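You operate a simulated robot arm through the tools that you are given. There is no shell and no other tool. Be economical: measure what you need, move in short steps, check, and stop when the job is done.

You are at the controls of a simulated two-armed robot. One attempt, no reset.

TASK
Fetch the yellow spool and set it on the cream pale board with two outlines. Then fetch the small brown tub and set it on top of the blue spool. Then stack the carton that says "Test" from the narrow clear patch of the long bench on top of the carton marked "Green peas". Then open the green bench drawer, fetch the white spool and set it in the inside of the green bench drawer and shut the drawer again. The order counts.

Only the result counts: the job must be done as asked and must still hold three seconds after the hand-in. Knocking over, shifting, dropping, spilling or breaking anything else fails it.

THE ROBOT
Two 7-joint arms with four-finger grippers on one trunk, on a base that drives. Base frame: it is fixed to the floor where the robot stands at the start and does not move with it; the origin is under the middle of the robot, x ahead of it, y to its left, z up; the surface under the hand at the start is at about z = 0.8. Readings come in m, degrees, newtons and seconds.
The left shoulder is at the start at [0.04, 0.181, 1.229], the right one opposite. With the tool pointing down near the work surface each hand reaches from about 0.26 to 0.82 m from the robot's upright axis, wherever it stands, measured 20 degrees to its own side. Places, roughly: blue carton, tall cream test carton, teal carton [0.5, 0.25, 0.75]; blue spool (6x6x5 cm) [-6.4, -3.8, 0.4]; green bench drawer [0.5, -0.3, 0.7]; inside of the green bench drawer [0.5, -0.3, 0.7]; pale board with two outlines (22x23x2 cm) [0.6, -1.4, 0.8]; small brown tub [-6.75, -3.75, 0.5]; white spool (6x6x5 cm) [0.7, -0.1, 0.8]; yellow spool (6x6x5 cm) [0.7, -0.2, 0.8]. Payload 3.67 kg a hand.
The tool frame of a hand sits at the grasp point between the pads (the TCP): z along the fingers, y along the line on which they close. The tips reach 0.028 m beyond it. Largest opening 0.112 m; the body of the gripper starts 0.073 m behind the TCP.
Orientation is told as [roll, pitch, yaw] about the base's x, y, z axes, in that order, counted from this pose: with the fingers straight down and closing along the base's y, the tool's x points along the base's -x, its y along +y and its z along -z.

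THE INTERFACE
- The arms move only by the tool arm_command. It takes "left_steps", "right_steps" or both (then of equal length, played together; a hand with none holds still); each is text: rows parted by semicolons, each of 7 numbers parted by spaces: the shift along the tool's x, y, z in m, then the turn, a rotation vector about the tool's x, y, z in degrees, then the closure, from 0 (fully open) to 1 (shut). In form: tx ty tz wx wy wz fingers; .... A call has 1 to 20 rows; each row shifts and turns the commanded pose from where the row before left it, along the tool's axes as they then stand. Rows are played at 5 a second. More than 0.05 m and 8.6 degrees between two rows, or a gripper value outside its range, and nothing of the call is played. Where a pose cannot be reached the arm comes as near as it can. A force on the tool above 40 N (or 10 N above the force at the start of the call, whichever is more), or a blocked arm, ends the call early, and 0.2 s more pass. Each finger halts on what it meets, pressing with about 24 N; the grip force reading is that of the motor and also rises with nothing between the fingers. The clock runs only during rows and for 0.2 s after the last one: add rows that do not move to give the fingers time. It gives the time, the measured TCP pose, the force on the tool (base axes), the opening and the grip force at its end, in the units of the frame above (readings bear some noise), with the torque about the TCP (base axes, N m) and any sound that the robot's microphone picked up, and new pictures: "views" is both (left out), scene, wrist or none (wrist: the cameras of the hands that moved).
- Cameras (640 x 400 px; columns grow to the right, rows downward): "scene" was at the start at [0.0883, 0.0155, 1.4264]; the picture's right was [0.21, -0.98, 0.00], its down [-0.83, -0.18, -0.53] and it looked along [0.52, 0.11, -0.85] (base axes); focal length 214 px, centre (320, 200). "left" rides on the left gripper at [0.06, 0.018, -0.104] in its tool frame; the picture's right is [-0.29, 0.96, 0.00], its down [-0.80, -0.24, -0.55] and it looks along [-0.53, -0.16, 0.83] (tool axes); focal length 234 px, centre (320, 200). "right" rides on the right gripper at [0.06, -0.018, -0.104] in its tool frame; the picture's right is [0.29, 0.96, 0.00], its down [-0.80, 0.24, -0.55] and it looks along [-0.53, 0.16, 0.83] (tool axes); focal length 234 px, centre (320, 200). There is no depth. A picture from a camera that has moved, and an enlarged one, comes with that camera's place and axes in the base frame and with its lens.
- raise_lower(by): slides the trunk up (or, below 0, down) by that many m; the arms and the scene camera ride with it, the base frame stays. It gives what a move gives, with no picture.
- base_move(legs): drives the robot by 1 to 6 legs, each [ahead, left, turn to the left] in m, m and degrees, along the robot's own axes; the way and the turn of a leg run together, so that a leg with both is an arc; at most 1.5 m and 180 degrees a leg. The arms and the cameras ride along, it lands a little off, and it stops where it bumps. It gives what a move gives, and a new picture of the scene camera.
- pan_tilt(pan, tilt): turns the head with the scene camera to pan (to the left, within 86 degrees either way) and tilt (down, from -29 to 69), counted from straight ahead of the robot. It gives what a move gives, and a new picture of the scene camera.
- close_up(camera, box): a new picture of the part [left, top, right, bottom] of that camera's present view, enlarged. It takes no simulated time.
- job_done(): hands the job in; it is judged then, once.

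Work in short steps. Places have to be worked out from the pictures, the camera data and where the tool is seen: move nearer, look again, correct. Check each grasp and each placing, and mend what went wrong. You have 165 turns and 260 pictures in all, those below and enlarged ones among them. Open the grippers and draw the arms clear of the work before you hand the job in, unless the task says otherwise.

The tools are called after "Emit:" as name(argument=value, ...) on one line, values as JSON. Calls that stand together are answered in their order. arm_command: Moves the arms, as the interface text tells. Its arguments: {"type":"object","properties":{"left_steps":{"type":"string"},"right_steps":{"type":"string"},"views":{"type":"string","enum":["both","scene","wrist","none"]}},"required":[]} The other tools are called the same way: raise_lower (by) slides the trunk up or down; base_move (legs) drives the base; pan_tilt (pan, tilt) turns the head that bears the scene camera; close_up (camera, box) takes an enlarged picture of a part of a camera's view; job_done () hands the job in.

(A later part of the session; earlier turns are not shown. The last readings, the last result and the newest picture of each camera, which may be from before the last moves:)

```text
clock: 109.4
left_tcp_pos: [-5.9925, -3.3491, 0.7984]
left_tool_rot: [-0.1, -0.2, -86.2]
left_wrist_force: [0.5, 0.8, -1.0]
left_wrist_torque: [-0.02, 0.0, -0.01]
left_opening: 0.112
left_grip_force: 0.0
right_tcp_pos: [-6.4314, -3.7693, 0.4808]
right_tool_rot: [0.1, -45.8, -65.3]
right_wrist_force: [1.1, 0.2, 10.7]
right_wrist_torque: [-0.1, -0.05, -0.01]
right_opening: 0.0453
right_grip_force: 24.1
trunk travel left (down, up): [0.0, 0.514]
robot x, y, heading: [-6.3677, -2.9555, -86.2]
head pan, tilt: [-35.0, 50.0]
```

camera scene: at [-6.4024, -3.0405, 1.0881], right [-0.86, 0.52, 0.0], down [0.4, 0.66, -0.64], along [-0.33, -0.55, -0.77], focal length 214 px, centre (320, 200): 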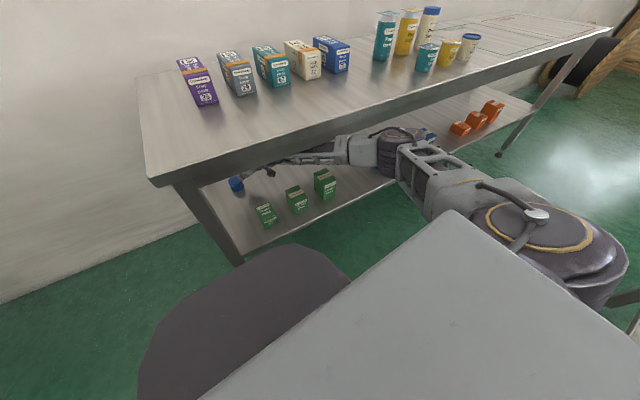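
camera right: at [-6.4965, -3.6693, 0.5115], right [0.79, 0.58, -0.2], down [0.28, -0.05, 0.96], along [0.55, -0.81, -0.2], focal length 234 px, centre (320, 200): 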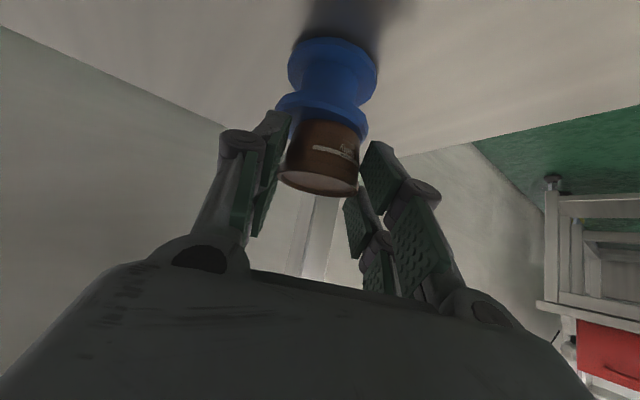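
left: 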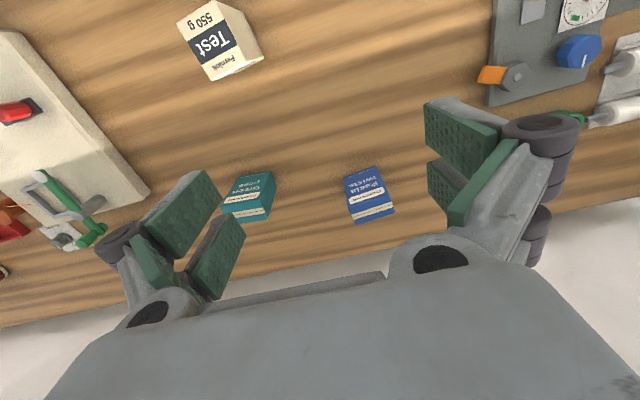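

Contact (10.7 N). Ease off slightly, open, and withdraw along the tool axis.

Emit:
arm_command(right_steps="-.0005 0 -.0005 0 0 0 .7;0 0 0 0 0 0 .5;0 0 0 0 0 0 .35;0 0 0 0 0 0 .24;0 0 0 0 0 0 .24;0 0 -.015 0 0 0 .24;0 0 -.025 0 0 0 .24;0 0 -.03 0 0 0 .24;0 0 0 0 0 0 .24")

Emit:
close_up(camera="scene", box=[190, 120, 350, 260])

```text
clock: 111.4
left_tcp_pos: [-5.9926, -3.3481, 0.7992]
left_tool_rot: [0.0, 0.0, -86.1]
left_wrist_force: [0.4, 0.2, -1.2]
left_wrist_torque: [0.0, 0.01, 0.01]
left_opening: 0.1122
left_grip_force: 0.1
right_tcp_pos: [-6.4539, -3.7234, 0.5281]
right_tool_rot: [0.1, -45.6, -65.3]
right_wrist_force: [0.4, 0.1, 0.4]
right_wrist_torque: [-0.02, -0.02, 0.01]
right_opening: 0.0851
right_grip_force: 0.0
trunk travel left (down, up): [0.0, 0.514]
robot x, y, heading: [-6.3656, -2.9541, -86.2]
head pan, tilt: [-35.0, 50.0]
camera scene: at [-6.403, -3.0406, 1.0881], right [-0.86, 0.52, 0.0], down [0.4, 0.66, -0.64], along [-0.33, -0.55, -0.77], focal length 214 px, centre (320, 200)
camera right: at [-6.5193, -3.6234, 0.5573], right [0.79, 0.58, -0.21], down [0.28, -0.05, 0.96], along [0.55, -0.81, -0.2], focal length 234 px, centre (320, 200)
```

scene: 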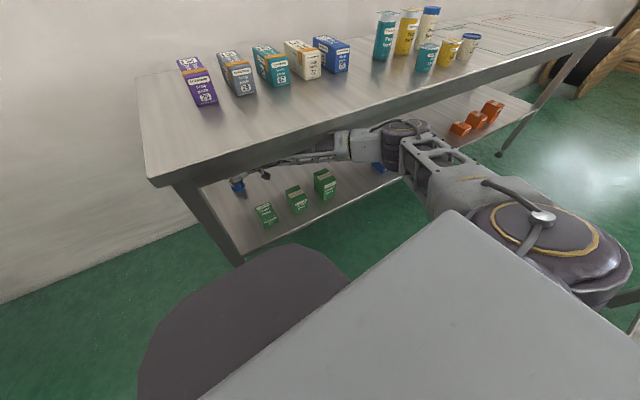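
right: 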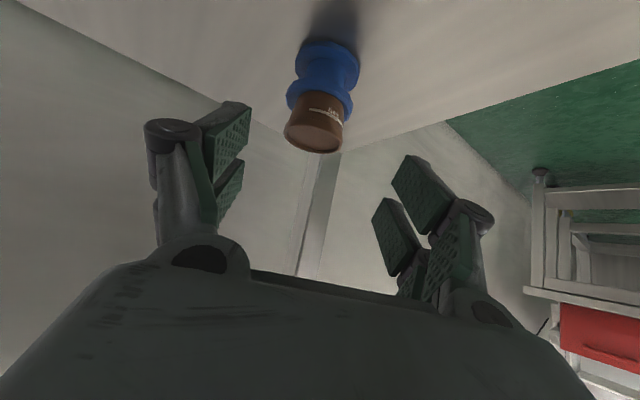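

```text
2.86 times, centred on (270, 190) of scene
camera zoom: at [-6.403, -3.0406, 1.0881], right [-0.86, 0.52, 0.0], down [0.4, 0.66, -0.64], along [-0.33, -0.55, -0.77], focal length 613 px, centre (463, 229)
```

zoom: 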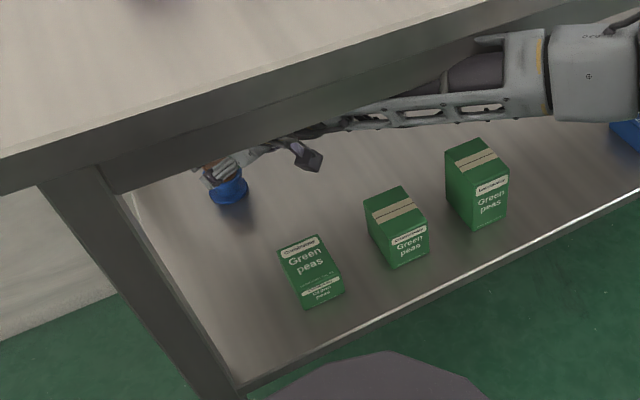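

Tub stands on the spool. I'll retreat by the way I came: back 3 cm, slide right to the corridor, then back the hand out along its heading.

Emit:
close_up(camera="right", box=[250, 20, 410, 170])

Emit:
arm_command(right_steps=".0106 0 -.0106 0 0 0 .24;.0106 0 -.0106 0 0 0 .24;0 0 0 0 0 0 .24", views="none")

Emit:
base_move(legs=[[0, -0.33, 0]])

```text
2.67 times, centred on (330, 95) of right
camera zoom: at [-6.5193, -3.6234, 0.5573], right [0.79, 0.58, -0.21], down [0.28, -0.05, 0.96], along [0.55, -0.81, -0.2], focal length 624 px, centre (293, 480)
```

zoom: 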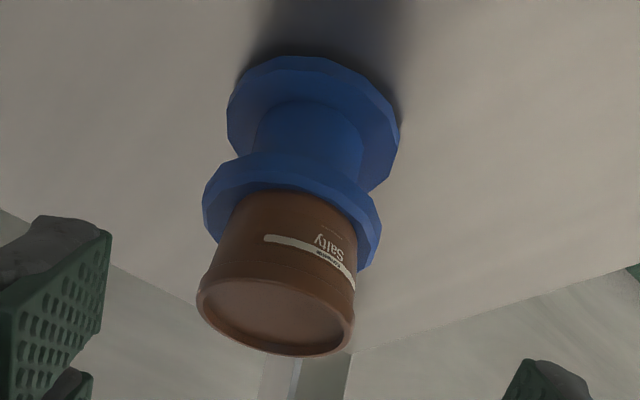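

```text
clock: 112.2
left_tcp_pos: [-5.9934, -3.3501, 0.7988]
left_tool_rot: [0.0, 0.0, -86.2]
left_wrist_force: [-0.3, 0.4, 0.1]
left_wrist_torque: [0.02, 0.02, -0.02]
left_opening: 0.1119
left_grip_force: 0.1
right_tcp_pos: [-6.4663, -3.6939, 0.5264]
right_tool_rot: [0.1, -45.7, -65.2]
right_wrist_force: [0.0, -0.7, -0.8]
right_wrist_torque: [0.02, 0.02, -0.01]
right_opening: 0.0853
right_grip_force: 0.1
trunk travel left (down, up): [0.0, 0.514]
robot x, y, heading: [-6.3619, -2.9524, -86.3]
head pan, tilt: [-35.0, 50.0]
```

```text
clock: 114.4
left_tcp_pos: [-6.3248, -3.3712, 0.7989]
left_tool_rot: [0.1, 0.0, -86.3]
left_wrist_force: [0.0, 0.2, -0.2]
left_wrist_torque: [-0.01, -0.04, 0.0]
left_opening: 0.1118
left_grip_force: 0.0
right_tcp_pos: [-6.7984, -3.716, 0.5267]
right_tool_rot: [0.1, -45.7, -65.4]
right_wrist_force: [-0.1, 1.0, -0.1]
right_wrist_torque: [-0.03, -0.03, 0.0]
right_opening: 0.085
right_grip_force: 0.0
trunk travel left (down, up): [0.0, 0.514]
robot x, y, heading: [-6.6943, -2.9801, -85.9]
head pan, tilt: [-35.0, 50.0]
camera scene: at [-6.7353, -3.0623, 1.0881], right [-0.85, 0.52, 0.0], down [0.4, 0.66, -0.64], along [-0.33, -0.55, -0.77], focal length 214 px, centre (320, 200)
```

scene: 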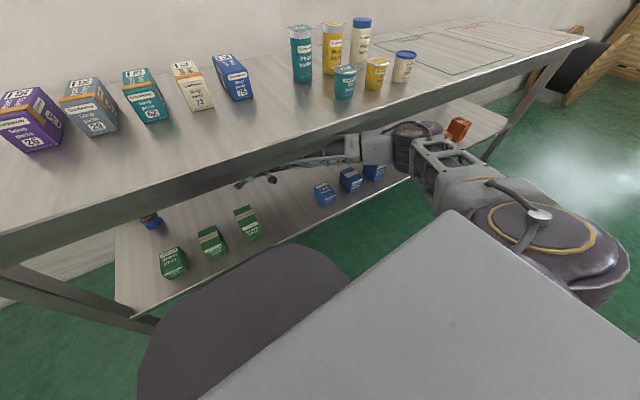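

Now lower 5 cm and back out 16 cm along the heading, then drive back.

Emit:
arm_command(right_steps=".0177 0 .0177 0 0 0 .24;.0177 0 .0177 0 0 0 .24;.0283 -.001 -.0283 0 0 0 .24;.0283 -.001 -.0283 0 0 0 .24;.0283 -.001 -.0283 0 0 0 .24;.0283 0 -.0283 0 0 0 .24;0 0 0 0 0 0 .24", views="scene")

```text
clock: 116.0
left_tcp_pos: [-6.325, -3.3714, 0.7993]
left_tool_rot: [-0.1, 0.0, -86.2]
left_wrist_force: [0.1, -1.6, -0.2]
left_wrist_torque: [-0.03, 0.02, -0.03]
left_opening: 0.112
left_grip_force: 0.1
right_tcp_pos: [-6.8672, -3.5712, 0.4746]
right_tool_rot: [0.1, -45.8, -65.3]
right_wrist_force: [-0.6, 0.3, 0.4]
right_wrist_torque: [-0.01, 0.04, -0.02]
right_opening: 0.085
right_grip_force: 0.0
trunk travel left (down, up): [0.0, 0.514]
robot x, y, heading: [-6.6992, -2.978, -86.5]
head pan, tilt: [-35.0, 50.0]
camera scene: at [-6.7345, -3.0624, 1.0881], right [-0.85, 0.52, 0.0], down [0.4, 0.66, -0.64], along [-0.33, -0.55, -0.77], focal length 214 px, centre (320, 200)
```

scene: 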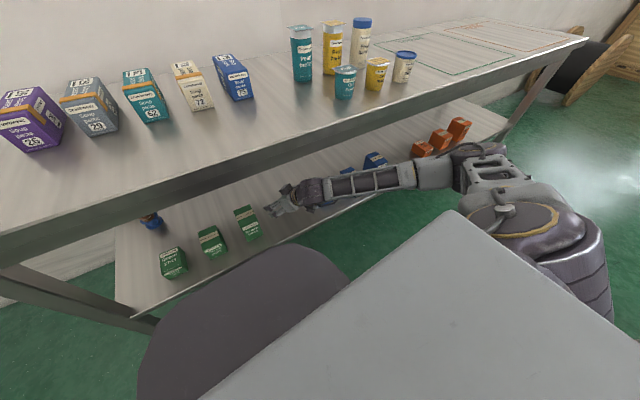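

Emit:
base_move(legs=[[-0.18, 0, 0], [0, 0.42, 0], [-0.3, 0, 0]])

Emit:
close_up(camera="scene", box=[160, 80, 400, 230])

```text
clock: 121.5
left_tcp_pos: [-5.9424, -2.872, 0.7992]
left_tool_rot: [0.0, 0.1, -86.3]
left_wrist_force: [0.1, 0.0, 0.1]
left_wrist_torque: [-0.07, 0.02, 0.03]
left_opening: 0.1121
left_grip_force: 0.1
right_tcp_pos: [-6.4855, -3.0689, 0.4748]
right_tool_rot: [0.1, -45.7, -65.5]
right_wrist_force: [-0.1, 1.1, 0.4]
right_wrist_torque: [0.06, 0.02, 0.01]
right_opening: 0.0851
right_grip_force: 0.0
trunk travel left (down, up): [0.0, 0.514]
robot x, y, heading: [-6.3118, -2.4787, -86.2]
head pan, tilt: [-35.0, 50.0]
camera scene: at [-6.3521, -2.5608, 1.0882], right [-0.85, 0.52, 0.0], down [0.4, 0.65, -0.64], along [-0.33, -0.55, -0.77], focal length 214 px, centre (320, 200)
```

scene: 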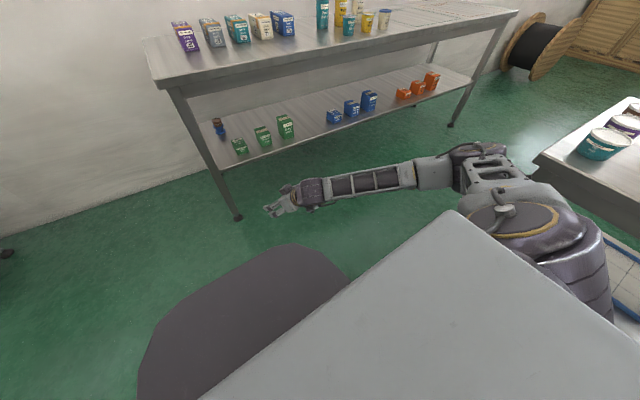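

```text
2.67 times, centred on (280, 155) of scene
camera zoom: at [-6.3521, -2.5608, 1.0882], right [-0.85, 0.52, 0.0], down [0.4, 0.65, -0.64], along [-0.33, -0.55, -0.77], focal length 572 px, centre (427, 320)
```

zoom: 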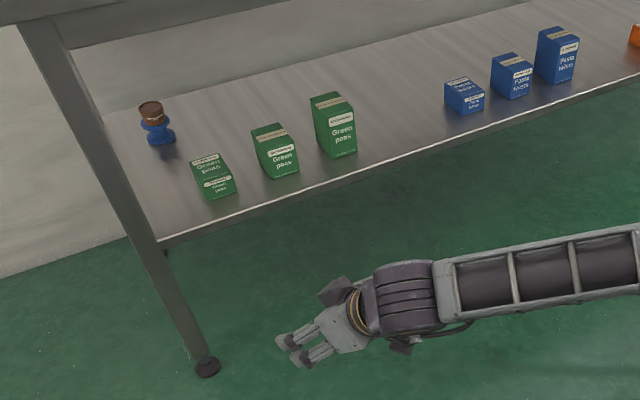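

Tub on spool confirmed. Trolley is near my elbow; I drive left (+x) away from it, then restore arm and trunk.

Emit:
base_move(legs=[[0, 0.6, 0]])

Emit:
raise_lower(by=0.35)

Emit:
arm_command(right_steps="-.02 0 -.02 0 0 0 .2;-.02 0 -.02 0 0 0 .2;-.03 0 -.03 0 0 0 .2;-.03 0 -.03 0 0 0 .2;-.03 0 -.03 0 0 0 .2;-.03 0 -.03 0 0 0 .2;0 0 0 0 7.5 0 .2;0 0 0 0 7.5 0 0;0 0 0 0 7.5 0 0;0 0 0 0 7.5 0 0;0 0 0 0 7.5 0 0;0 0 0 0 8 0 0;0 0 0 0 0 7 0;0 0 0 0 0 7 0;0 0 0 0 0 7 0", views="none")

```text
clock: 125.0
left_tcp_pos: [-5.335, -2.8366, 0.7997]
left_tool_rot: [0.0, 0.0, -86.8]
left_wrist_force: [0.9, 0.1, 0.7]
left_wrist_torque: [-0.02, 0.01, 0.03]
left_opening: 0.1121
left_grip_force: 0.0
right_tcp_pos: [-5.8794, -3.0323, 0.4741]
right_tool_rot: [-0.1, -45.6, -65.8]
right_wrist_force: [0.3, -0.4, 0.0]
right_wrist_torque: [-0.02, 0.0, -0.01]
right_opening: 0.0853
right_grip_force: 0.0
trunk travel left (down, up): [0.0, 0.514]
robot x, y, heading: [-5.7041, -2.4409, -86.9]
head pan, tilt: [-35.0, 50.0]
camera scene: at [-5.7411, -2.5247, 1.0882], right [-0.85, 0.53, 0.0], down [0.4, 0.65, -0.64], along [-0.34, -0.55, -0.77], focal length 214 px, centre (320, 200)
```

scene: 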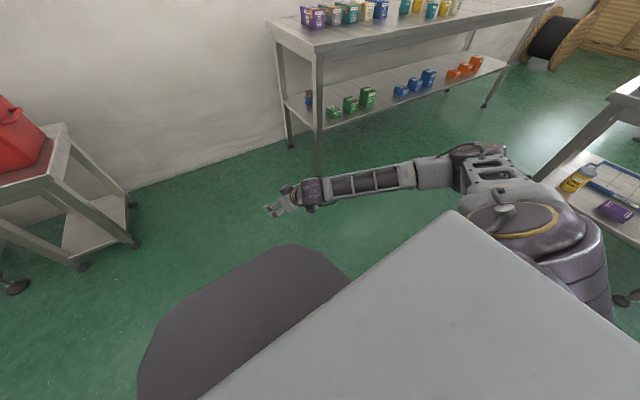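

```text
clock: 128.4
left_tcp_pos: [-5.3337, -2.8379, 1.147]
left_tool_rot: [-0.1, 0.0, -86.9]
left_wrist_force: [-0.7, -1.2, 0.2]
left_wrist_torque: [0.03, -0.01, 0.03]
left_opening: 0.112
left_grip_force: 0.1
right_tcp_pos: [-5.8799, -3.0311, 0.823]
right_tool_rot: [0.2, -45.7, -65.9]
right_wrist_force: [0.7, 0.7, 0.3]
right_wrist_torque: [0.0, 0.02, 0.02]
right_opening: 0.085
right_grip_force: 0.1
trunk travel left (down, up): [-0.35, 0.164]
robot x, y, heading: [-5.7037, -2.4418, -86.9]
head pan, tilt: [-35.0, 50.0]
```

```text
clock: 131.6
left_tcp_pos: [-5.3334, -2.8382, 1.1463]
left_tool_rot: [-0.1, 0.0, -86.8]
left_wrist_force: [0.0, 0.7, -0.3]
left_wrist_torque: [0.02, 0.0, 0.03]
left_opening: 0.1117
left_grip_force: 0.1
right_tcp_pos: [-5.8792, -3.0288, 1.0501]
right_tool_rot: [0.1, -0.1, -86.9]
right_wrist_force: [-0.1, -0.6, -0.3]
right_wrist_torque: [-0.02, -0.02, 0.02]
right_opening: 0.1122
right_grip_force: 0.0
trunk travel left (down, up): [-0.35, 0.164]
robot x, y, heading: [-5.702, -2.4384, -86.8]
head pan, tilt: [-35.0, 50.0]
```

Arm restored. Now drive back toward the long bench along the way I came.

Emit:
base_move(legs=[[0, 0, 98], [1.5, 0, 0], [1.5, 0, 0], [0, 0, 16], [1.4, 0, 0]])

Emit:
pan_tilt(pan=0, tilt=30)

```text
clock: 159.0
left_tcp_pos: [-1.3199, -0.6177, 1.1475]
left_tool_rot: [-0.1, 0.0, 28.7]
left_wrist_force: [0.0, 0.0, -0.2]
left_wrist_torque: [0.0, 0.0, 0.01]
left_opening: 0.1121
left_grip_force: 0.0
right_tcp_pos: [-0.9146, -1.0298, 1.0503]
right_tool_rot: [0.0, -0.1, 28.5]
right_wrist_force: [0.4, 0.7, 0.4]
right_wrist_torque: [0.0, 0.04, 0.03]
right_opening: 0.1121
right_grip_force: 0.0
trunk travel left (down, up): [-0.35, 0.164]
robot x, y, heading: [-1.5242, -1.1156, 28.4]
head pan, tilt: [-35.0, 50.0]
camera scene: at [-1.4271, -1.118, 1.4364], right [-0.11, -0.99, 0.0], down [-0.76, 0.09, -0.64], along [0.64, -0.07, -0.77], focal length 214 px, centre (320, 200)
```

scene: 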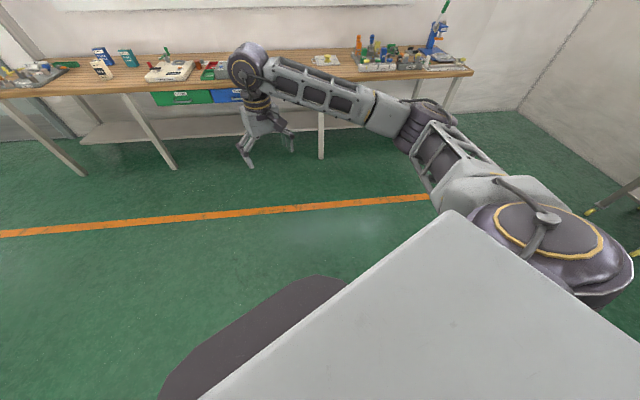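

```text
clock: 160.1
left_tcp_pos: [-1.3194, -0.6171, 1.1475]
left_tool_rot: [-0.1, 0.0, 28.6]
left_wrist_force: [0.2, -0.5, -0.8]
left_wrist_torque: [0.01, -0.01, -0.02]
left_opening: 0.1119
left_grip_force: 0.1
right_tcp_pos: [-0.9153, -1.0283, 1.0503]
right_tool_rot: [0.1, -0.1, 28.5]
right_wrist_force: [0.4, -0.8, 0.1]
right_wrist_torque: [-0.01, -0.01, 0.0]
right_opening: 0.112
right_grip_force: 0.1
trunk travel left (down, up): [-0.35, 0.164]
robot x, y, heading: [-1.5223, -1.1189, 28.7]
head pan, tilt: [0.0, 30.0]
camera scene: at [-1.4242, -1.0662, 1.4659], right [0.48, -0.88, 0.0], down [-0.44, -0.24, -0.87], along [0.76, 0.41, -0.5], focal length 214 px, centre (320, 200)
```

scene: 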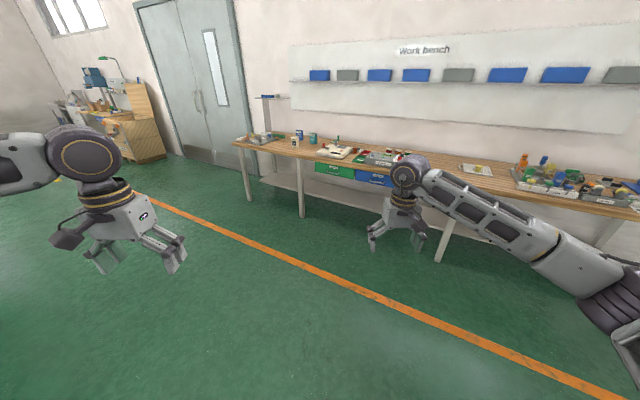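

Drive to stand squarely in front of the long bench, a bit back.

Emit:
base_move(legs=[[0, 0, -28.7], [0.55, 0.6, 0], [0.55, 0.6, 0]])

Emit:
pan_tilt(pan=0, tilt=40)

```text
clock: 169.9
left_tcp_pos: [0.0069, 0.4039, 1.1471]
left_tool_rot: [-0.1, -0.1, -1.2]
left_wrist_force: [-0.2, -0.7, -0.4]
left_wrist_torque: [0.01, 0.0, -0.02]
left_opening: 0.1118
left_grip_force: 0.0
right_tcp_pos: [0.1541, -0.1563, 1.0507]
right_tool_rot: [0.1, -0.2, -1.2]
right_wrist_force: [-0.3, 0.0, 0.5]
right_wrist_torque: [0.0, 0.01, -0.02]
right_opening: 0.1121
right_grip_force: 0.0
trunk travel left (down, up): [-0.35, 0.164]
robot x, y, heading: [-0.4171, 0.0636, -1.2]
head pan, tilt: [0.0, 30.0]
camera scene: at [-0.3073, 0.0653, 1.4659], right [-0.02, -1.0, 0.0], down [-0.5, 0.01, -0.87], along [0.87, -0.02, -0.5], focal length 214 px, centre (320, 200)
```

scene: 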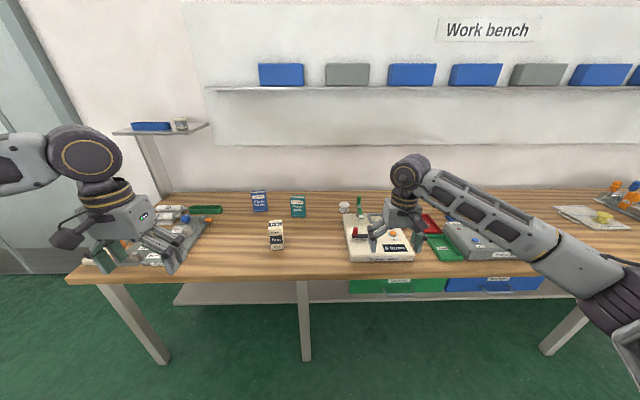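

```text
clock: 170.6
left_tcp_pos: [0.007, 0.4036, 1.1465]
left_tool_rot: [0.0, -0.1, -1.2]
left_wrist_force: [-0.3, 0.8, -0.4]
left_wrist_torque: [-0.02, -0.01, 0.01]
left_opening: 0.1121
left_grip_force: 0.1
right_tcp_pos: [0.1547, -0.1554, 1.0502]
right_tool_rot: [0.0, 0.0, -1.1]
right_wrist_force: [-0.1, -0.2, 0.0]
right_wrist_torque: [-0.03, -0.02, 0.0]
right_opening: 0.1118
right_grip_force: 0.0
trunk travel left (down, up): [-0.35, 0.164]
robot x, y, heading: [-0.4205, 0.0675, -1.1]
head pan, tilt: [0.0, 40.0]
camera scene: at [-0.3124, 0.0657, 1.4506], right [-0.02, -1.0, 0.0], down [-0.64, 0.01, -0.77], along [0.77, -0.02, -0.64], focal length 214 px, centre (320, 200)
```

scene: 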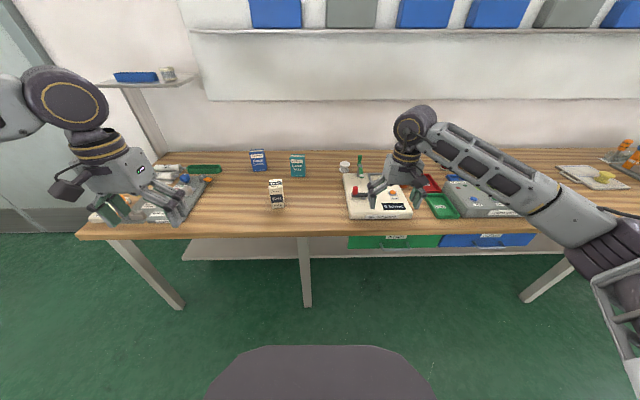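

Raise the right hand for safety and drive up to the bench.

Emit:
arm_command(right_steps=".04 0 -.03 0 0 0 0;.04 0 -.03 0 0 0 0;.04 0 -.03 0 0 0 0;.04 0 -.03 0 0 0 0;0 0 0 0 0 0 0", views="none")

Emit:
base_move(legs=[[0.41, -0.03, 1.1]])

Emit:
pan_tilt(pan=15, tilt=50)

Emit:
close_up(camera="scene", box=[240, 90, 400, 220])

```text
clock: 171.8
left_tcp_pos: [0.0076, 0.4031, 1.1467]
left_tool_rot: [-0.1, 0.1, -1.2]
left_wrist_force: [-0.3, 0.2, -0.2]
left_wrist_torque: [-0.02, 0.02, 0.0]
left_opening: 0.112
left_grip_force: 0.1
right_tcp_pos: [-0.0065, -0.1541, 1.1678]
right_tool_rot: [0.1, -0.1, -1.3]
right_wrist_force: [1.3, -0.1, -0.1]
right_wrist_torque: [-0.03, 0.03, 0.01]
right_opening: 0.1121
right_grip_force: 0.1
trunk travel left (down, up): [-0.35, 0.164]
robot x, y, heading: [-0.4162, 0.0689, -1.3]
head pan, tilt: [0.0, 40.0]
```

```text
clock: 174.4
left_tcp_pos: [0.4127, 0.3784, 1.1473]
left_tool_rot: [0.0, 0.0, -0.1]
left_wrist_force: [0.0, -0.3, 0.7]
left_wrist_torque: [-0.01, 0.0, -0.04]
left_opening: 0.1118
left_grip_force: 0.1
right_tcp_pos: [0.4099, -0.1795, 1.1703]
right_tool_rot: [0.1, -0.2, -0.1]
right_wrist_force: [0.2, -0.9, -0.8]
right_wrist_torque: [-0.03, -0.03, 0.01]
right_opening: 0.112
right_grip_force: 0.1
trunk travel left (down, up): [-0.35, 0.164]
robot x, y, heading: [-0.0085, 0.0322, 0.0]
head pan, tilt: [0.0, 40.0]
camera scene: at [0.0998, 0.0341, 1.4506], right [0.0, -1.0, 0.0], down [-0.64, 0.0, -0.77], along [0.77, 0.0, -0.64], focal length 214 px, centre (320, 200)
```

scene: 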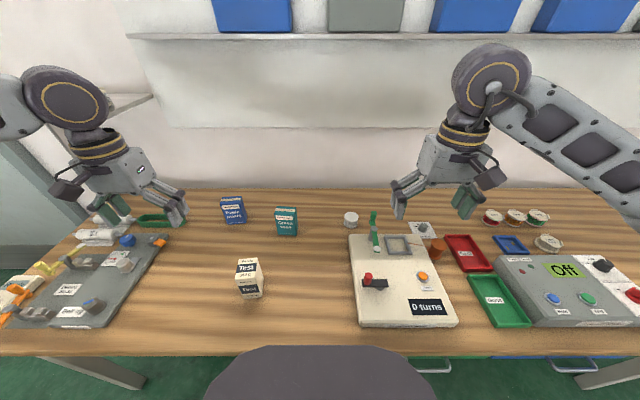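

```text
clock: 175.2
left_tcp_pos: [0.4128, 0.378, 1.1472]
left_tool_rot: [0.0, 0.0, 0.1]
left_wrist_force: [-0.6, -0.3, 0.1]
left_wrist_torque: [-0.01, 0.02, 0.0]
left_opening: 0.1118
left_grip_force: 0.0
right_tcp_pos: [0.4094, -0.1794, 1.1695]
right_tool_rot: [0.0, 0.0, -0.1]
right_wrist_force: [-0.3, 0.3, -0.4]
right_wrist_torque: [0.01, 0.02, 0.0]
right_opening: 0.1119
right_grip_force: 0.1
trunk travel left (down, up): [-0.35, 0.164]
robot x, y, heading: [-0.0019, 0.0339, -0.1]
head pan, tilt: [15.0, 50.0]
camera scene: at [0.0898, 0.0539, 1.4364], right [0.26, -0.97, 0.0], down [-0.74, -0.2, -0.64], along [0.62, 0.17, -0.77], focal length 214 px, centre (320, 200)
```

scene: 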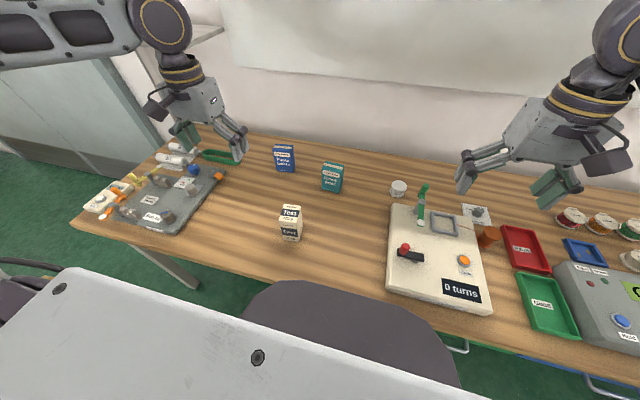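

```text
3.08 times, centred on (320, 155) of scene
camera zoom: at [0.0898, 0.0539, 1.4364], right [0.26, -0.97, 0.0], down [-0.74, -0.2, -0.64], along [0.62, 0.17, -0.77], focal length 660 px, centre (320, 338)
```

zoom: 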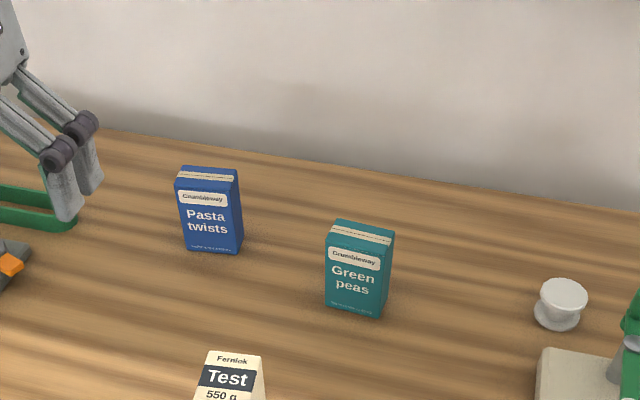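

Left hand goes above the Test carton (≈[0.44,0.245]) for a close look.

Emit:
arm_command(left_steps="0 -.044 0 0 0 0 0;0 -.044 0 0 0 0 0;0 -.045 0 0 0 0 0;0 0 .03 0 0 0 0;0 0 .03 0 0 0 0;0 0 0 0 0 0 0")

Emit:
close_up(camera="scene", box=[260, 150, 370, 250])

```text
clock: 176.6
left_tcp_pos: [0.414, 0.2474, 1.0871]
left_tool_rot: [0.0, 0.0, 0.1]
left_wrist_force: [0.7, -0.2, -0.1]
left_wrist_torque: [0.03, -0.01, 0.0]
left_opening: 0.1118
left_grip_force: 0.0
right_tcp_pos: [0.4097, -0.1791, 1.1701]
right_tool_rot: [0.2, -0.1, -0.1]
right_wrist_force: [-0.3, 0.0, 0.5]
right_wrist_torque: [0.0, 0.0, -0.02]
right_opening: 0.1121
right_grip_force: 0.1
trunk travel left (down, up): [-0.35, 0.164]
robot x, y, heading: [-0.0031, 0.0314, 0.0]
head pan, tilt: [15.0, 50.0]
camera scene: at [0.089, 0.0533, 1.4365], right [0.26, -0.97, 0.0], down [-0.74, -0.2, -0.64], along [0.62, 0.17, -0.77], focal length 214 px, centre (320, 200)
camera left: at [0.353, 0.2659, 1.1921], right [0.29, 0.96, 0.0], down [0.8, -0.24, 0.55], along [0.53, -0.16, -0.83], focal length 234 px, centre (320, 200)
```

scene: 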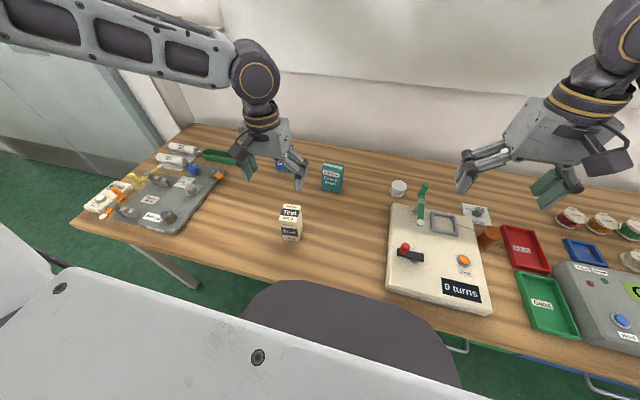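
left: 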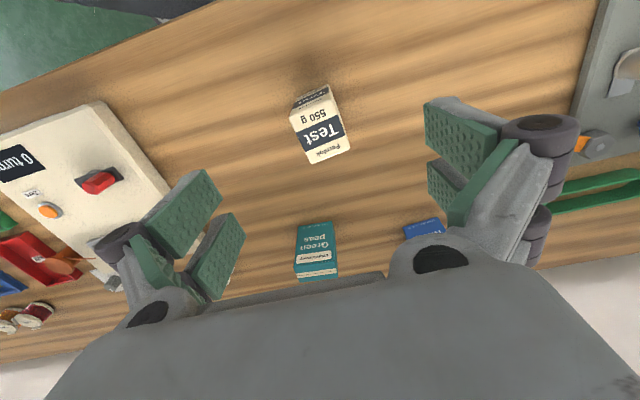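

```text
4.00 times, centred on (315, 200) of scene
camera zoom: at [0.089, 0.0533, 1.4365], right [0.26, -0.97, 0.0], down [-0.74, -0.2, -0.64], along [0.62, 0.17, -0.77], focal length 858 px, centre (340, 200)
```

zoom: 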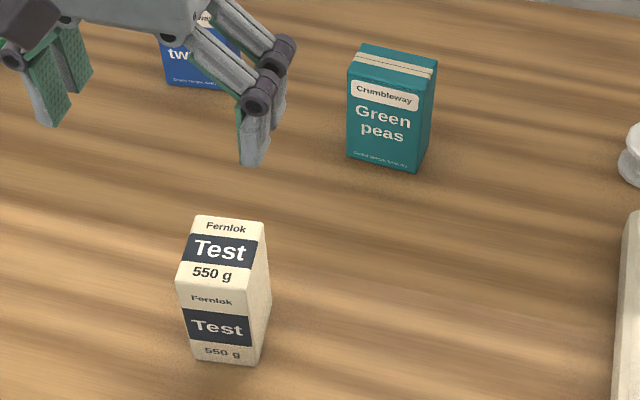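

Test carton: centre [0.440,0.241], top z≈0.905, 5.6 cm across y. Descend and grip at z≈0.86.

Emit:
arm_command(left_steps="-.026 -.006 0 0 0 0 0;0 0 .045 0 0 0 0;0 0 .045 0 0 0 0;0 0 .045 0 0 0 0;0 0 0 0 0 0 0", views="wrist")

```text
clock: 177.8
left_tcp_pos: [0.4346, 0.241, 0.9526]
left_tool_rot: [0.0, -0.1, 0.0]
left_wrist_force: [0.5, -0.8, 0.3]
left_wrist_torque: [-0.01, -0.01, -0.05]
left_opening: 0.1122
left_grip_force: 0.0
right_tcp_pos: [0.4089, -0.1781, 1.1697]
right_tool_rot: [0.1, -0.1, -0.1]
right_wrist_force: [-1.1, 0.2, -0.6]
right_wrist_torque: [0.0, -0.03, -0.04]
right_opening: 0.1119
right_grip_force: 0.1
trunk travel left (down, up): [-0.35, 0.164]
robot x, y, heading: [-0.0067, 0.0314, -0.1]
head pan, tilt: [15.0, 50.0]
camera left: at [0.3746, 0.2603, 1.0573], right [0.29, 0.96, 0.0], down [0.8, -0.24, 0.55], along [0.53, -0.16, -0.83], focal length 234 px, centre (320, 200)
```

left: 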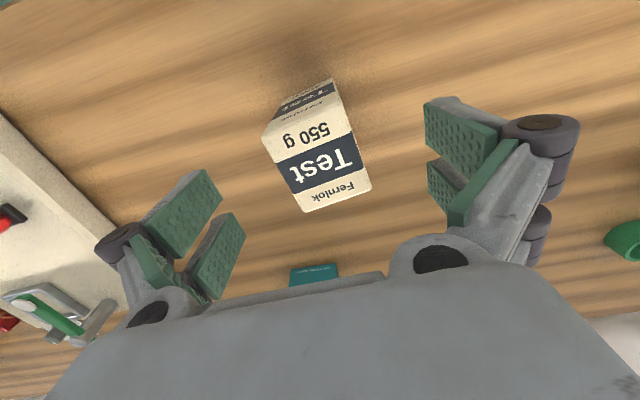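

Emit:
arm_command(left_steps="-.005 0 .045 0 0 0 0;0 0 .045 0 0 0 0;0 0 0 0 0 0 0;0 0 0 0 0 0 .25;0 0 0 0 0 0 .45;0 0 0 0 0 0 .6;0 0 0 0 0 0 .7;0 0 0 0 0 0 .7", views="wrist")

```text
clock: 179.6
left_tcp_pos: [0.4405, 0.2406, 0.8636]
left_tool_rot: [-0.1, -0.1, -0.1]
left_wrist_force: [1.4, 1.0, 9.3]
left_wrist_torque: [-0.1, -0.15, 0.21]
left_opening: 0.0552
left_grip_force: 23.7
right_tcp_pos: [0.4089, -0.1783, 1.1704]
right_tool_rot: [0.1, -0.2, -0.1]
right_wrist_force: [0.5, 0.1, -0.8]
right_wrist_torque: [-0.01, -0.01, -0.02]
right_opening: 0.1122
right_grip_force: 0.1
trunk travel left (down, up): [-0.35, 0.164]
robot x, y, heading: [-0.0043, 0.0343, -0.0]
head pan, tilt: [15.0, 50.0]
camera left: at [0.3815, 0.258, 0.9677], right [0.29, 0.96, 0.0], down [0.8, -0.24, 0.56], along [0.53, -0.16, -0.83], focal length 234 px, centre (320, 200)
```

left: 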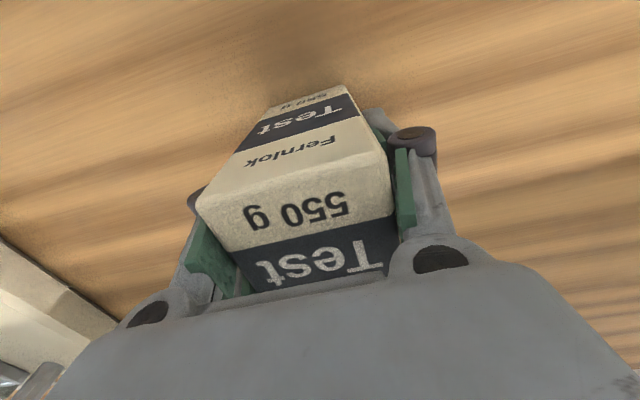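

Gripped (0.055). Lift 17 cm and look at the teal carton.

Emit:
arm_command(left_steps="0 0 -.02 0 0 0 .7;0 0 -.05 0 0 0 .7;0 0 -.05 0 0 0 .7;0 0 -.05 0 0 0 .7;0 0 0 0 0 0 .7")

Emit:
close_up(camera="scene", box=[260, 110, 370, 210])

```text
clock: 180.8
left_tcp_pos: [0.4475, 0.2423, 1.0291]
left_tool_rot: [0.0, 0.2, -0.1]
left_wrist_force: [-0.5, -0.1, -5.0]
left_wrist_torque: [0.0, 0.01, -0.01]
left_opening: 0.0551
left_grip_force: 24.4
right_tcp_pos: [0.4104, -0.1778, 1.1696]
right_tool_rot: [0.2, -0.2, -0.1]
right_wrist_force: [0.3, -1.1, -0.2]
right_wrist_torque: [0.01, -0.01, 0.01]
right_opening: 0.1122
right_grip_force: 0.1
trunk travel left (down, up): [-0.35, 0.164]
robot x, y, heading: [-0.0065, 0.0322, -0.1]
head pan, tilt: [15.0, 50.0]
camera scene: at [0.0904, 0.0543, 1.4363], right [0.26, -0.97, 0.0], down [-0.74, -0.2, -0.64], along [0.62, 0.17, -0.77], focal length 214 px, centre (320, 200)
camera left: at [0.3859, 0.2608, 1.1342], right [0.29, 0.96, 0.0], down [0.8, -0.24, 0.55], along [0.53, -0.16, -0.83], focal length 234 px, centre (320, 200)
```

scene: 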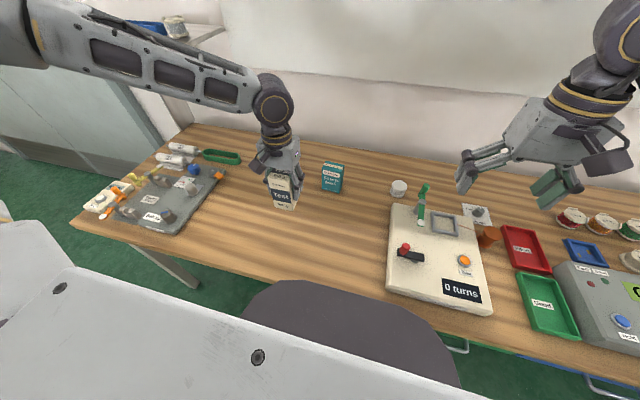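
left: 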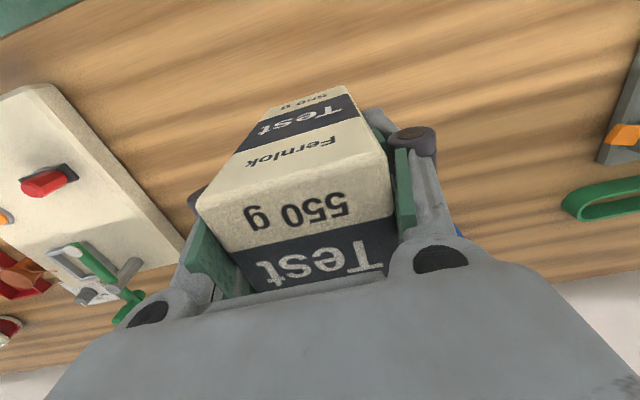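

```text
4.00 times, centred on (315, 160) of scene
camera zoom: at [0.0904, 0.0543, 1.4363], right [0.26, -0.97, 0.0], down [-0.74, -0.2, -0.64], along [0.62, 0.17, -0.77], focal length 858 px, centre (340, 360)
```

zoom: 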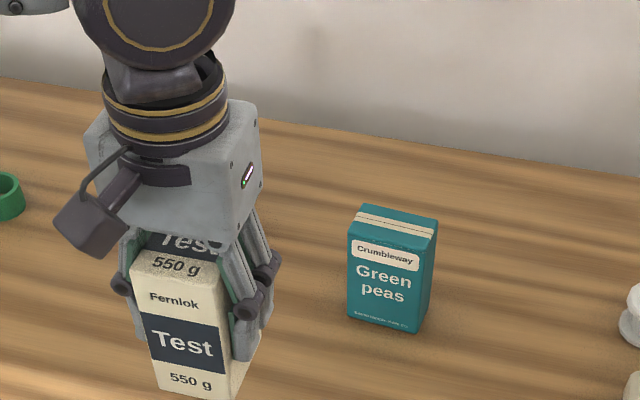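

Teal carton: centre ≈[0.675,0.163], top z≈0.92, 8×3.5 cm. I carry the Test carton above it at z≈1.05.

Emit:
arm_command(left_steps="0 0 -.025 0 0 0 .7;-.038 -.0132 0 0 0 0 .7;-.038 -.0132 0 0 0 0 .7;-.038 -.0132 0 0 0 0 .7;-.038 -.0132 0 0 0 0 .7;-.038 -.0132 0 0 0 0 .7;-.038 -.0132 0 0 0 0 .7;0 0 0 0 0 0 .7")

Emit:
close_up(camera="scene", box=[270, 90, 390, 200])

```text
clock: 182.6
left_tcp_pos: [0.6257, 0.1966, 1.0651]
left_tool_rot: [0.0, 0.1, 0.1]
left_wrist_force: [-0.4, 0.3, -5.7]
left_wrist_torque: [0.02, -0.03, 0.0]
left_opening: 0.055
left_grip_force: 24.3
left hand out of reach, approached as far as the arm can: row 6, 7
right_tcp_pos: [0.4114, -0.1792, 1.1691]
right_tool_rot: [0.1, -0.1, -0.1]
right_wrist_force: [0.0, 0.1, -0.3]
right_wrist_torque: [-0.03, 0.02, -0.01]
right_opening: 0.1119
right_grip_force: 0.0
trunk travel left (down, up): [-0.35, 0.164]
robot x, y, heading: [-0.0024, 0.0344, -0.1]
head pan, tilt: [15.0, 50.0]
camera scene: at [0.0911, 0.0538, 1.4363], right [0.26, -0.97, 0.0], down [-0.74, -0.2, -0.64], along [0.62, 0.17, -0.77], focal length 214 px, centre (320, 200)
camera left: at [0.565, 0.2148, 1.1696], right [0.29, 0.96, 0.0], down [0.8, -0.24, 0.55], along [0.53, -0.16, -0.83], focal length 234 px, centre (320, 200)
```

scene: 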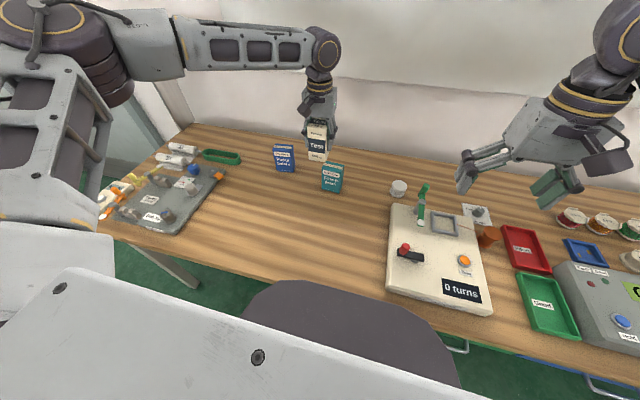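
left: 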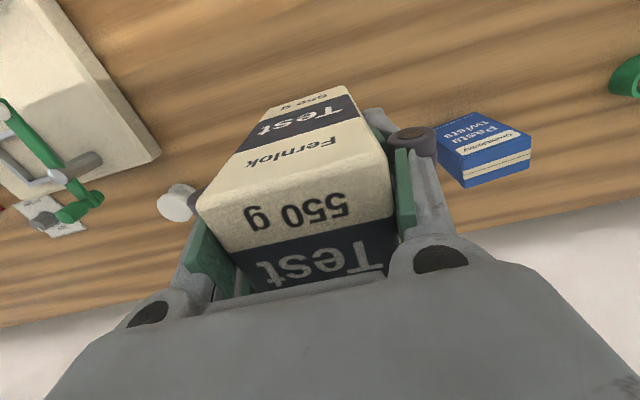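

```text
3.64 times, centred on (330, 145) of scene
camera zoom: at [0.0911, 0.0538, 1.4363], right [0.26, -0.97, 0.0], down [-0.74, -0.2, -0.64], along [0.62, 0.17, -0.77], focal length 780 px, centre (284, 400)
```

zoom: 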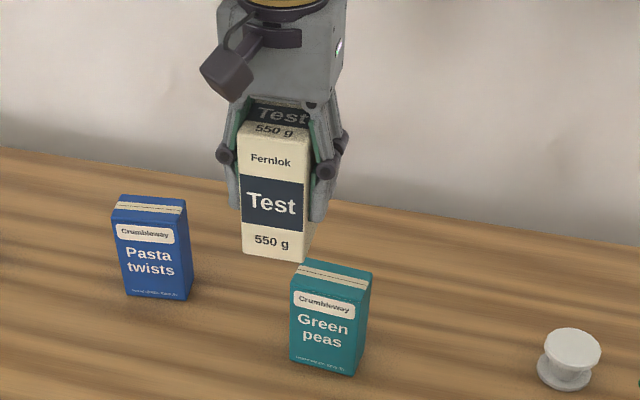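

The left arm reached its limit at x≈0.63. I nudge the base 5 cm ahead and 3.5 cm right to carry the carton over the teal one.

Emit:
base_move(legs=[[0.05, -0.034, 0]])

Emit:
close_up(camera="scene", box=[270, 90, 390, 200])

Emit:
close_up(camera="right", box=[320, 60, 640, 260])

```text
clock: 183.7
left_tcp_pos: [0.6688, 0.1693, 1.0615]
left_tool_rot: [0.2, 0.4, 0.5]
left_wrist_force: [1.8, -0.4, -6.0]
left_wrist_torque: [0.02, 0.08, -0.04]
left_opening: 0.055
left_grip_force: 24.1
right_tcp_pos: [0.4611, -0.2084, 1.1655]
right_tool_rot: [0.2, 0.3, 0.4]
right_wrist_force: [1.4, -0.2, -0.7]
right_wrist_torque: [0.06, 0.13, -0.01]
right_opening: 0.1118
right_grip_force: 0.0
trunk travel left (down, up): [-0.35, 0.164]
robot x, y, heading: [0.0392, 0.0013, 0.5]
head pan, tilt: [15.0, 50.0]
stopped in leg 1: the robot was blocked; the commanded pose is now the measured one
camera scene: at [0.1391, 0.0195, 1.4358], right [0.27, -0.96, 0.0], down [-0.74, -0.2, -0.64], along [0.61, 0.17, -0.77], focal length 214 px, centre (320, 200)
```

scene: 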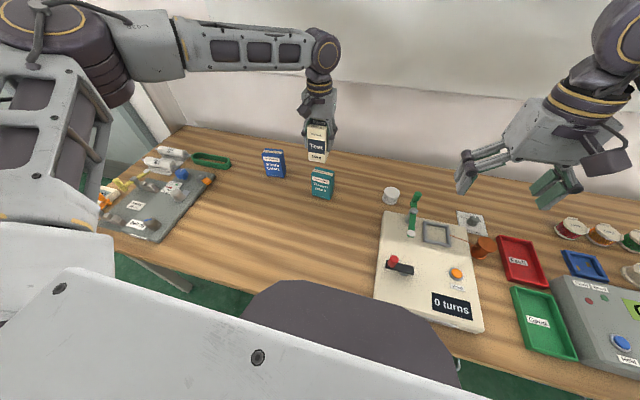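

```text
3.64 times, centred on (330, 145) of scene
camera zoom: at [0.1391, 0.0195, 1.4358], right [0.27, -0.96, 0.0], down [-0.74, -0.2, -0.64], along [0.61, 0.17, -0.77], focal length 780 px, centre (284, 400)
```

zoom: 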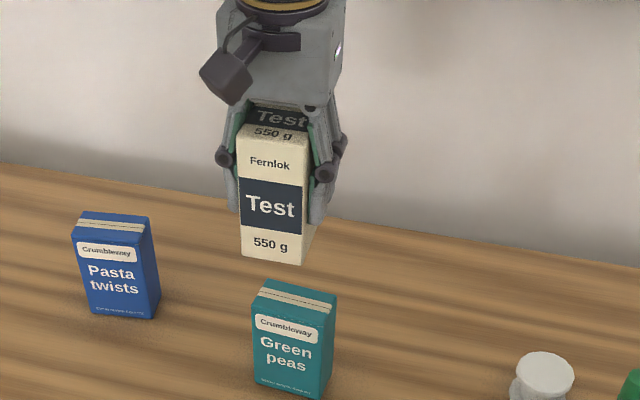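

```text
2.00 times, centred on (480, 160) of right
camera zoom: at [0.4018, -0.2274, 1.2701], right [-0.3, 0.95, 0.01], down [0.8, 0.24, 0.55], along [0.52, 0.17, -0.83], focal length 468 px, centre (0, 280)
```

zoom: 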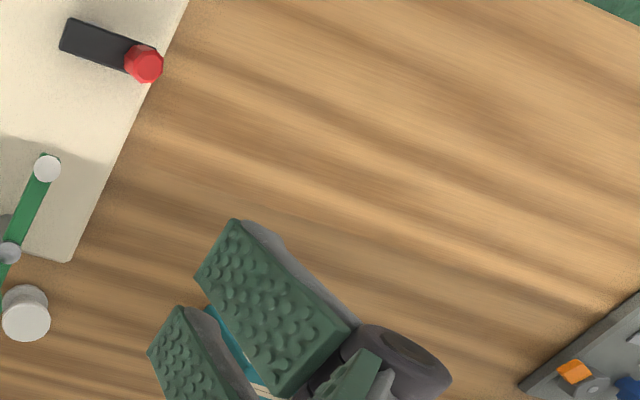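

The base met something (no movement on the bench visible). I back off a few mm to relieve contact and re-measure.

Emit:
base_move(legs=[[-0.01, 0, 0]])

Emit:
close_up(camera="scene", box=[270, 100, 370, 200])

```text
clock: 184.5
left_tcp_pos: [0.6567, 0.1717, 1.0629]
left_tool_rot: [0.0, 0.1, 0.7]
left_wrist_force: [0.0, 0.3, -6.5]
left_wrist_torque: [0.0, 0.03, -0.04]
left_opening: 0.0551
left_grip_force: 24.1
right_tcp_pos: [0.447, -0.2062, 1.1687]
right_tool_rot: [0.1, 0.1, 0.5]
right_wrist_force: [0.8, 0.0, -0.2]
right_wrist_torque: [0.01, 0.02, 0.01]
right_opening: 0.1121
right_grip_force: 0.0
trunk travel left (down, up): [-0.35, 0.164]
robot x, y, heading: [0.0281, 0.0035, 0.2]
head pan, tilt: [15.0, 50.0]
camera scene: at [0.1242, 0.0231, 1.4362], right [0.27, -0.96, 0.0], down [-0.74, -0.21, -0.64], along [0.62, 0.17, -0.77], focal length 214 px, centre (320, 200)
```

scene: 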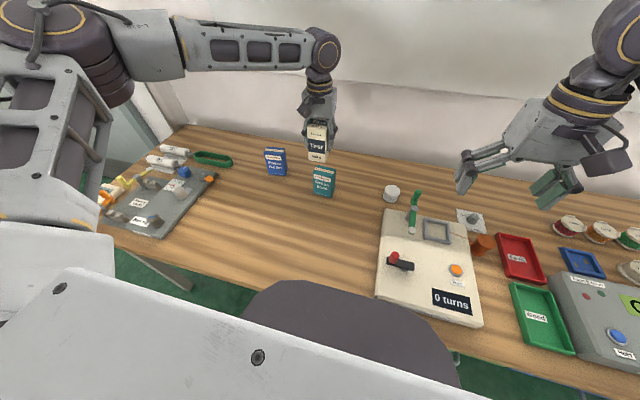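

```text
4.00 times, centred on (320, 150) of scene
camera zoom: at [0.1242, 0.0231, 1.4362], right [0.27, -0.96, 0.0], down [-0.74, -0.21, -0.64], along [0.62, 0.17, -0.77], focal length 858 px, centre (320, 400)
```

zoom: 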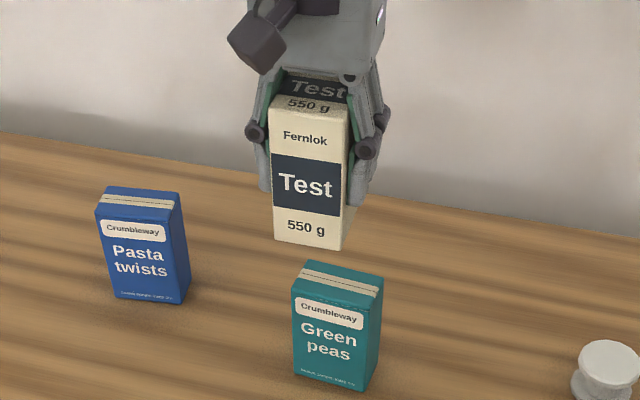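

Relative to the camera view the Test carton must go +1.7 cm x, −1.3 cm y to centre on the teal carton. Apply and check reach.

Emit:
arm_command(left_steps="0 -.0135 .01 0 0 0 .7;-.0085 0 .01 0 0 0 .7;-.0085 0 .01 0 0 0 .7;0 0 0 0 0 0 .7", views="none")

Emit:
close_up(camera="scene", box=[270, 100, 370, 200])

```text
clock: 185.5
left_tcp_pos: [0.6527, 0.1752, 1.0381]
left_tool_rot: [-0.1, 0.0, 0.6]
left_wrist_force: [0.1, 0.3, -4.5]
left_wrist_torque: [0.02, -0.01, 0.0]
left_opening: 0.0548
left_grip_force: 24.0
left hand out of reach, approached as far as the arm can: row 1, 2, 3
right_tcp_pos: [0.4453, -0.2069, 1.1679]
right_tool_rot: [0.1, 0.0, 0.5]
right_wrist_force: [-0.4, 0.0, -0.2]
right_wrist_torque: [0.01, 0.03, -0.03]
right_opening: 0.112
right_grip_force: 0.0
trunk travel left (down, up): [-0.35, 0.164]
robot x, y, heading: [0.0249, 0.0013, 0.6]
head pan, tilt: [15.0, 50.0]
```

```text
4.00 times, centred on (320, 150) of scene
camera zoom: at [0.1227, 0.0224, 1.4363], right [0.27, -0.96, 0.0], down [-0.74, -0.21, -0.64], along [0.62, 0.17, -0.77], focal length 858 px, centre (320, 400)
```

zoom: 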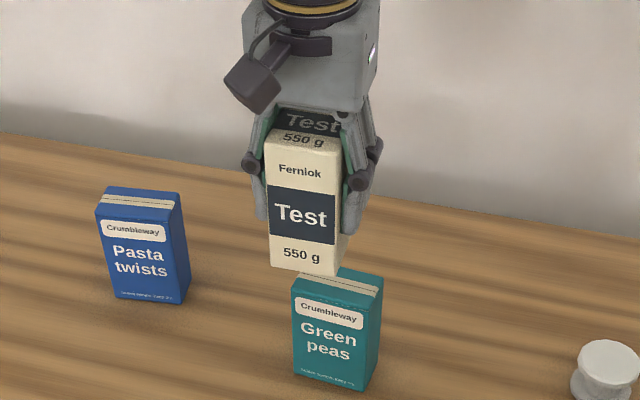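

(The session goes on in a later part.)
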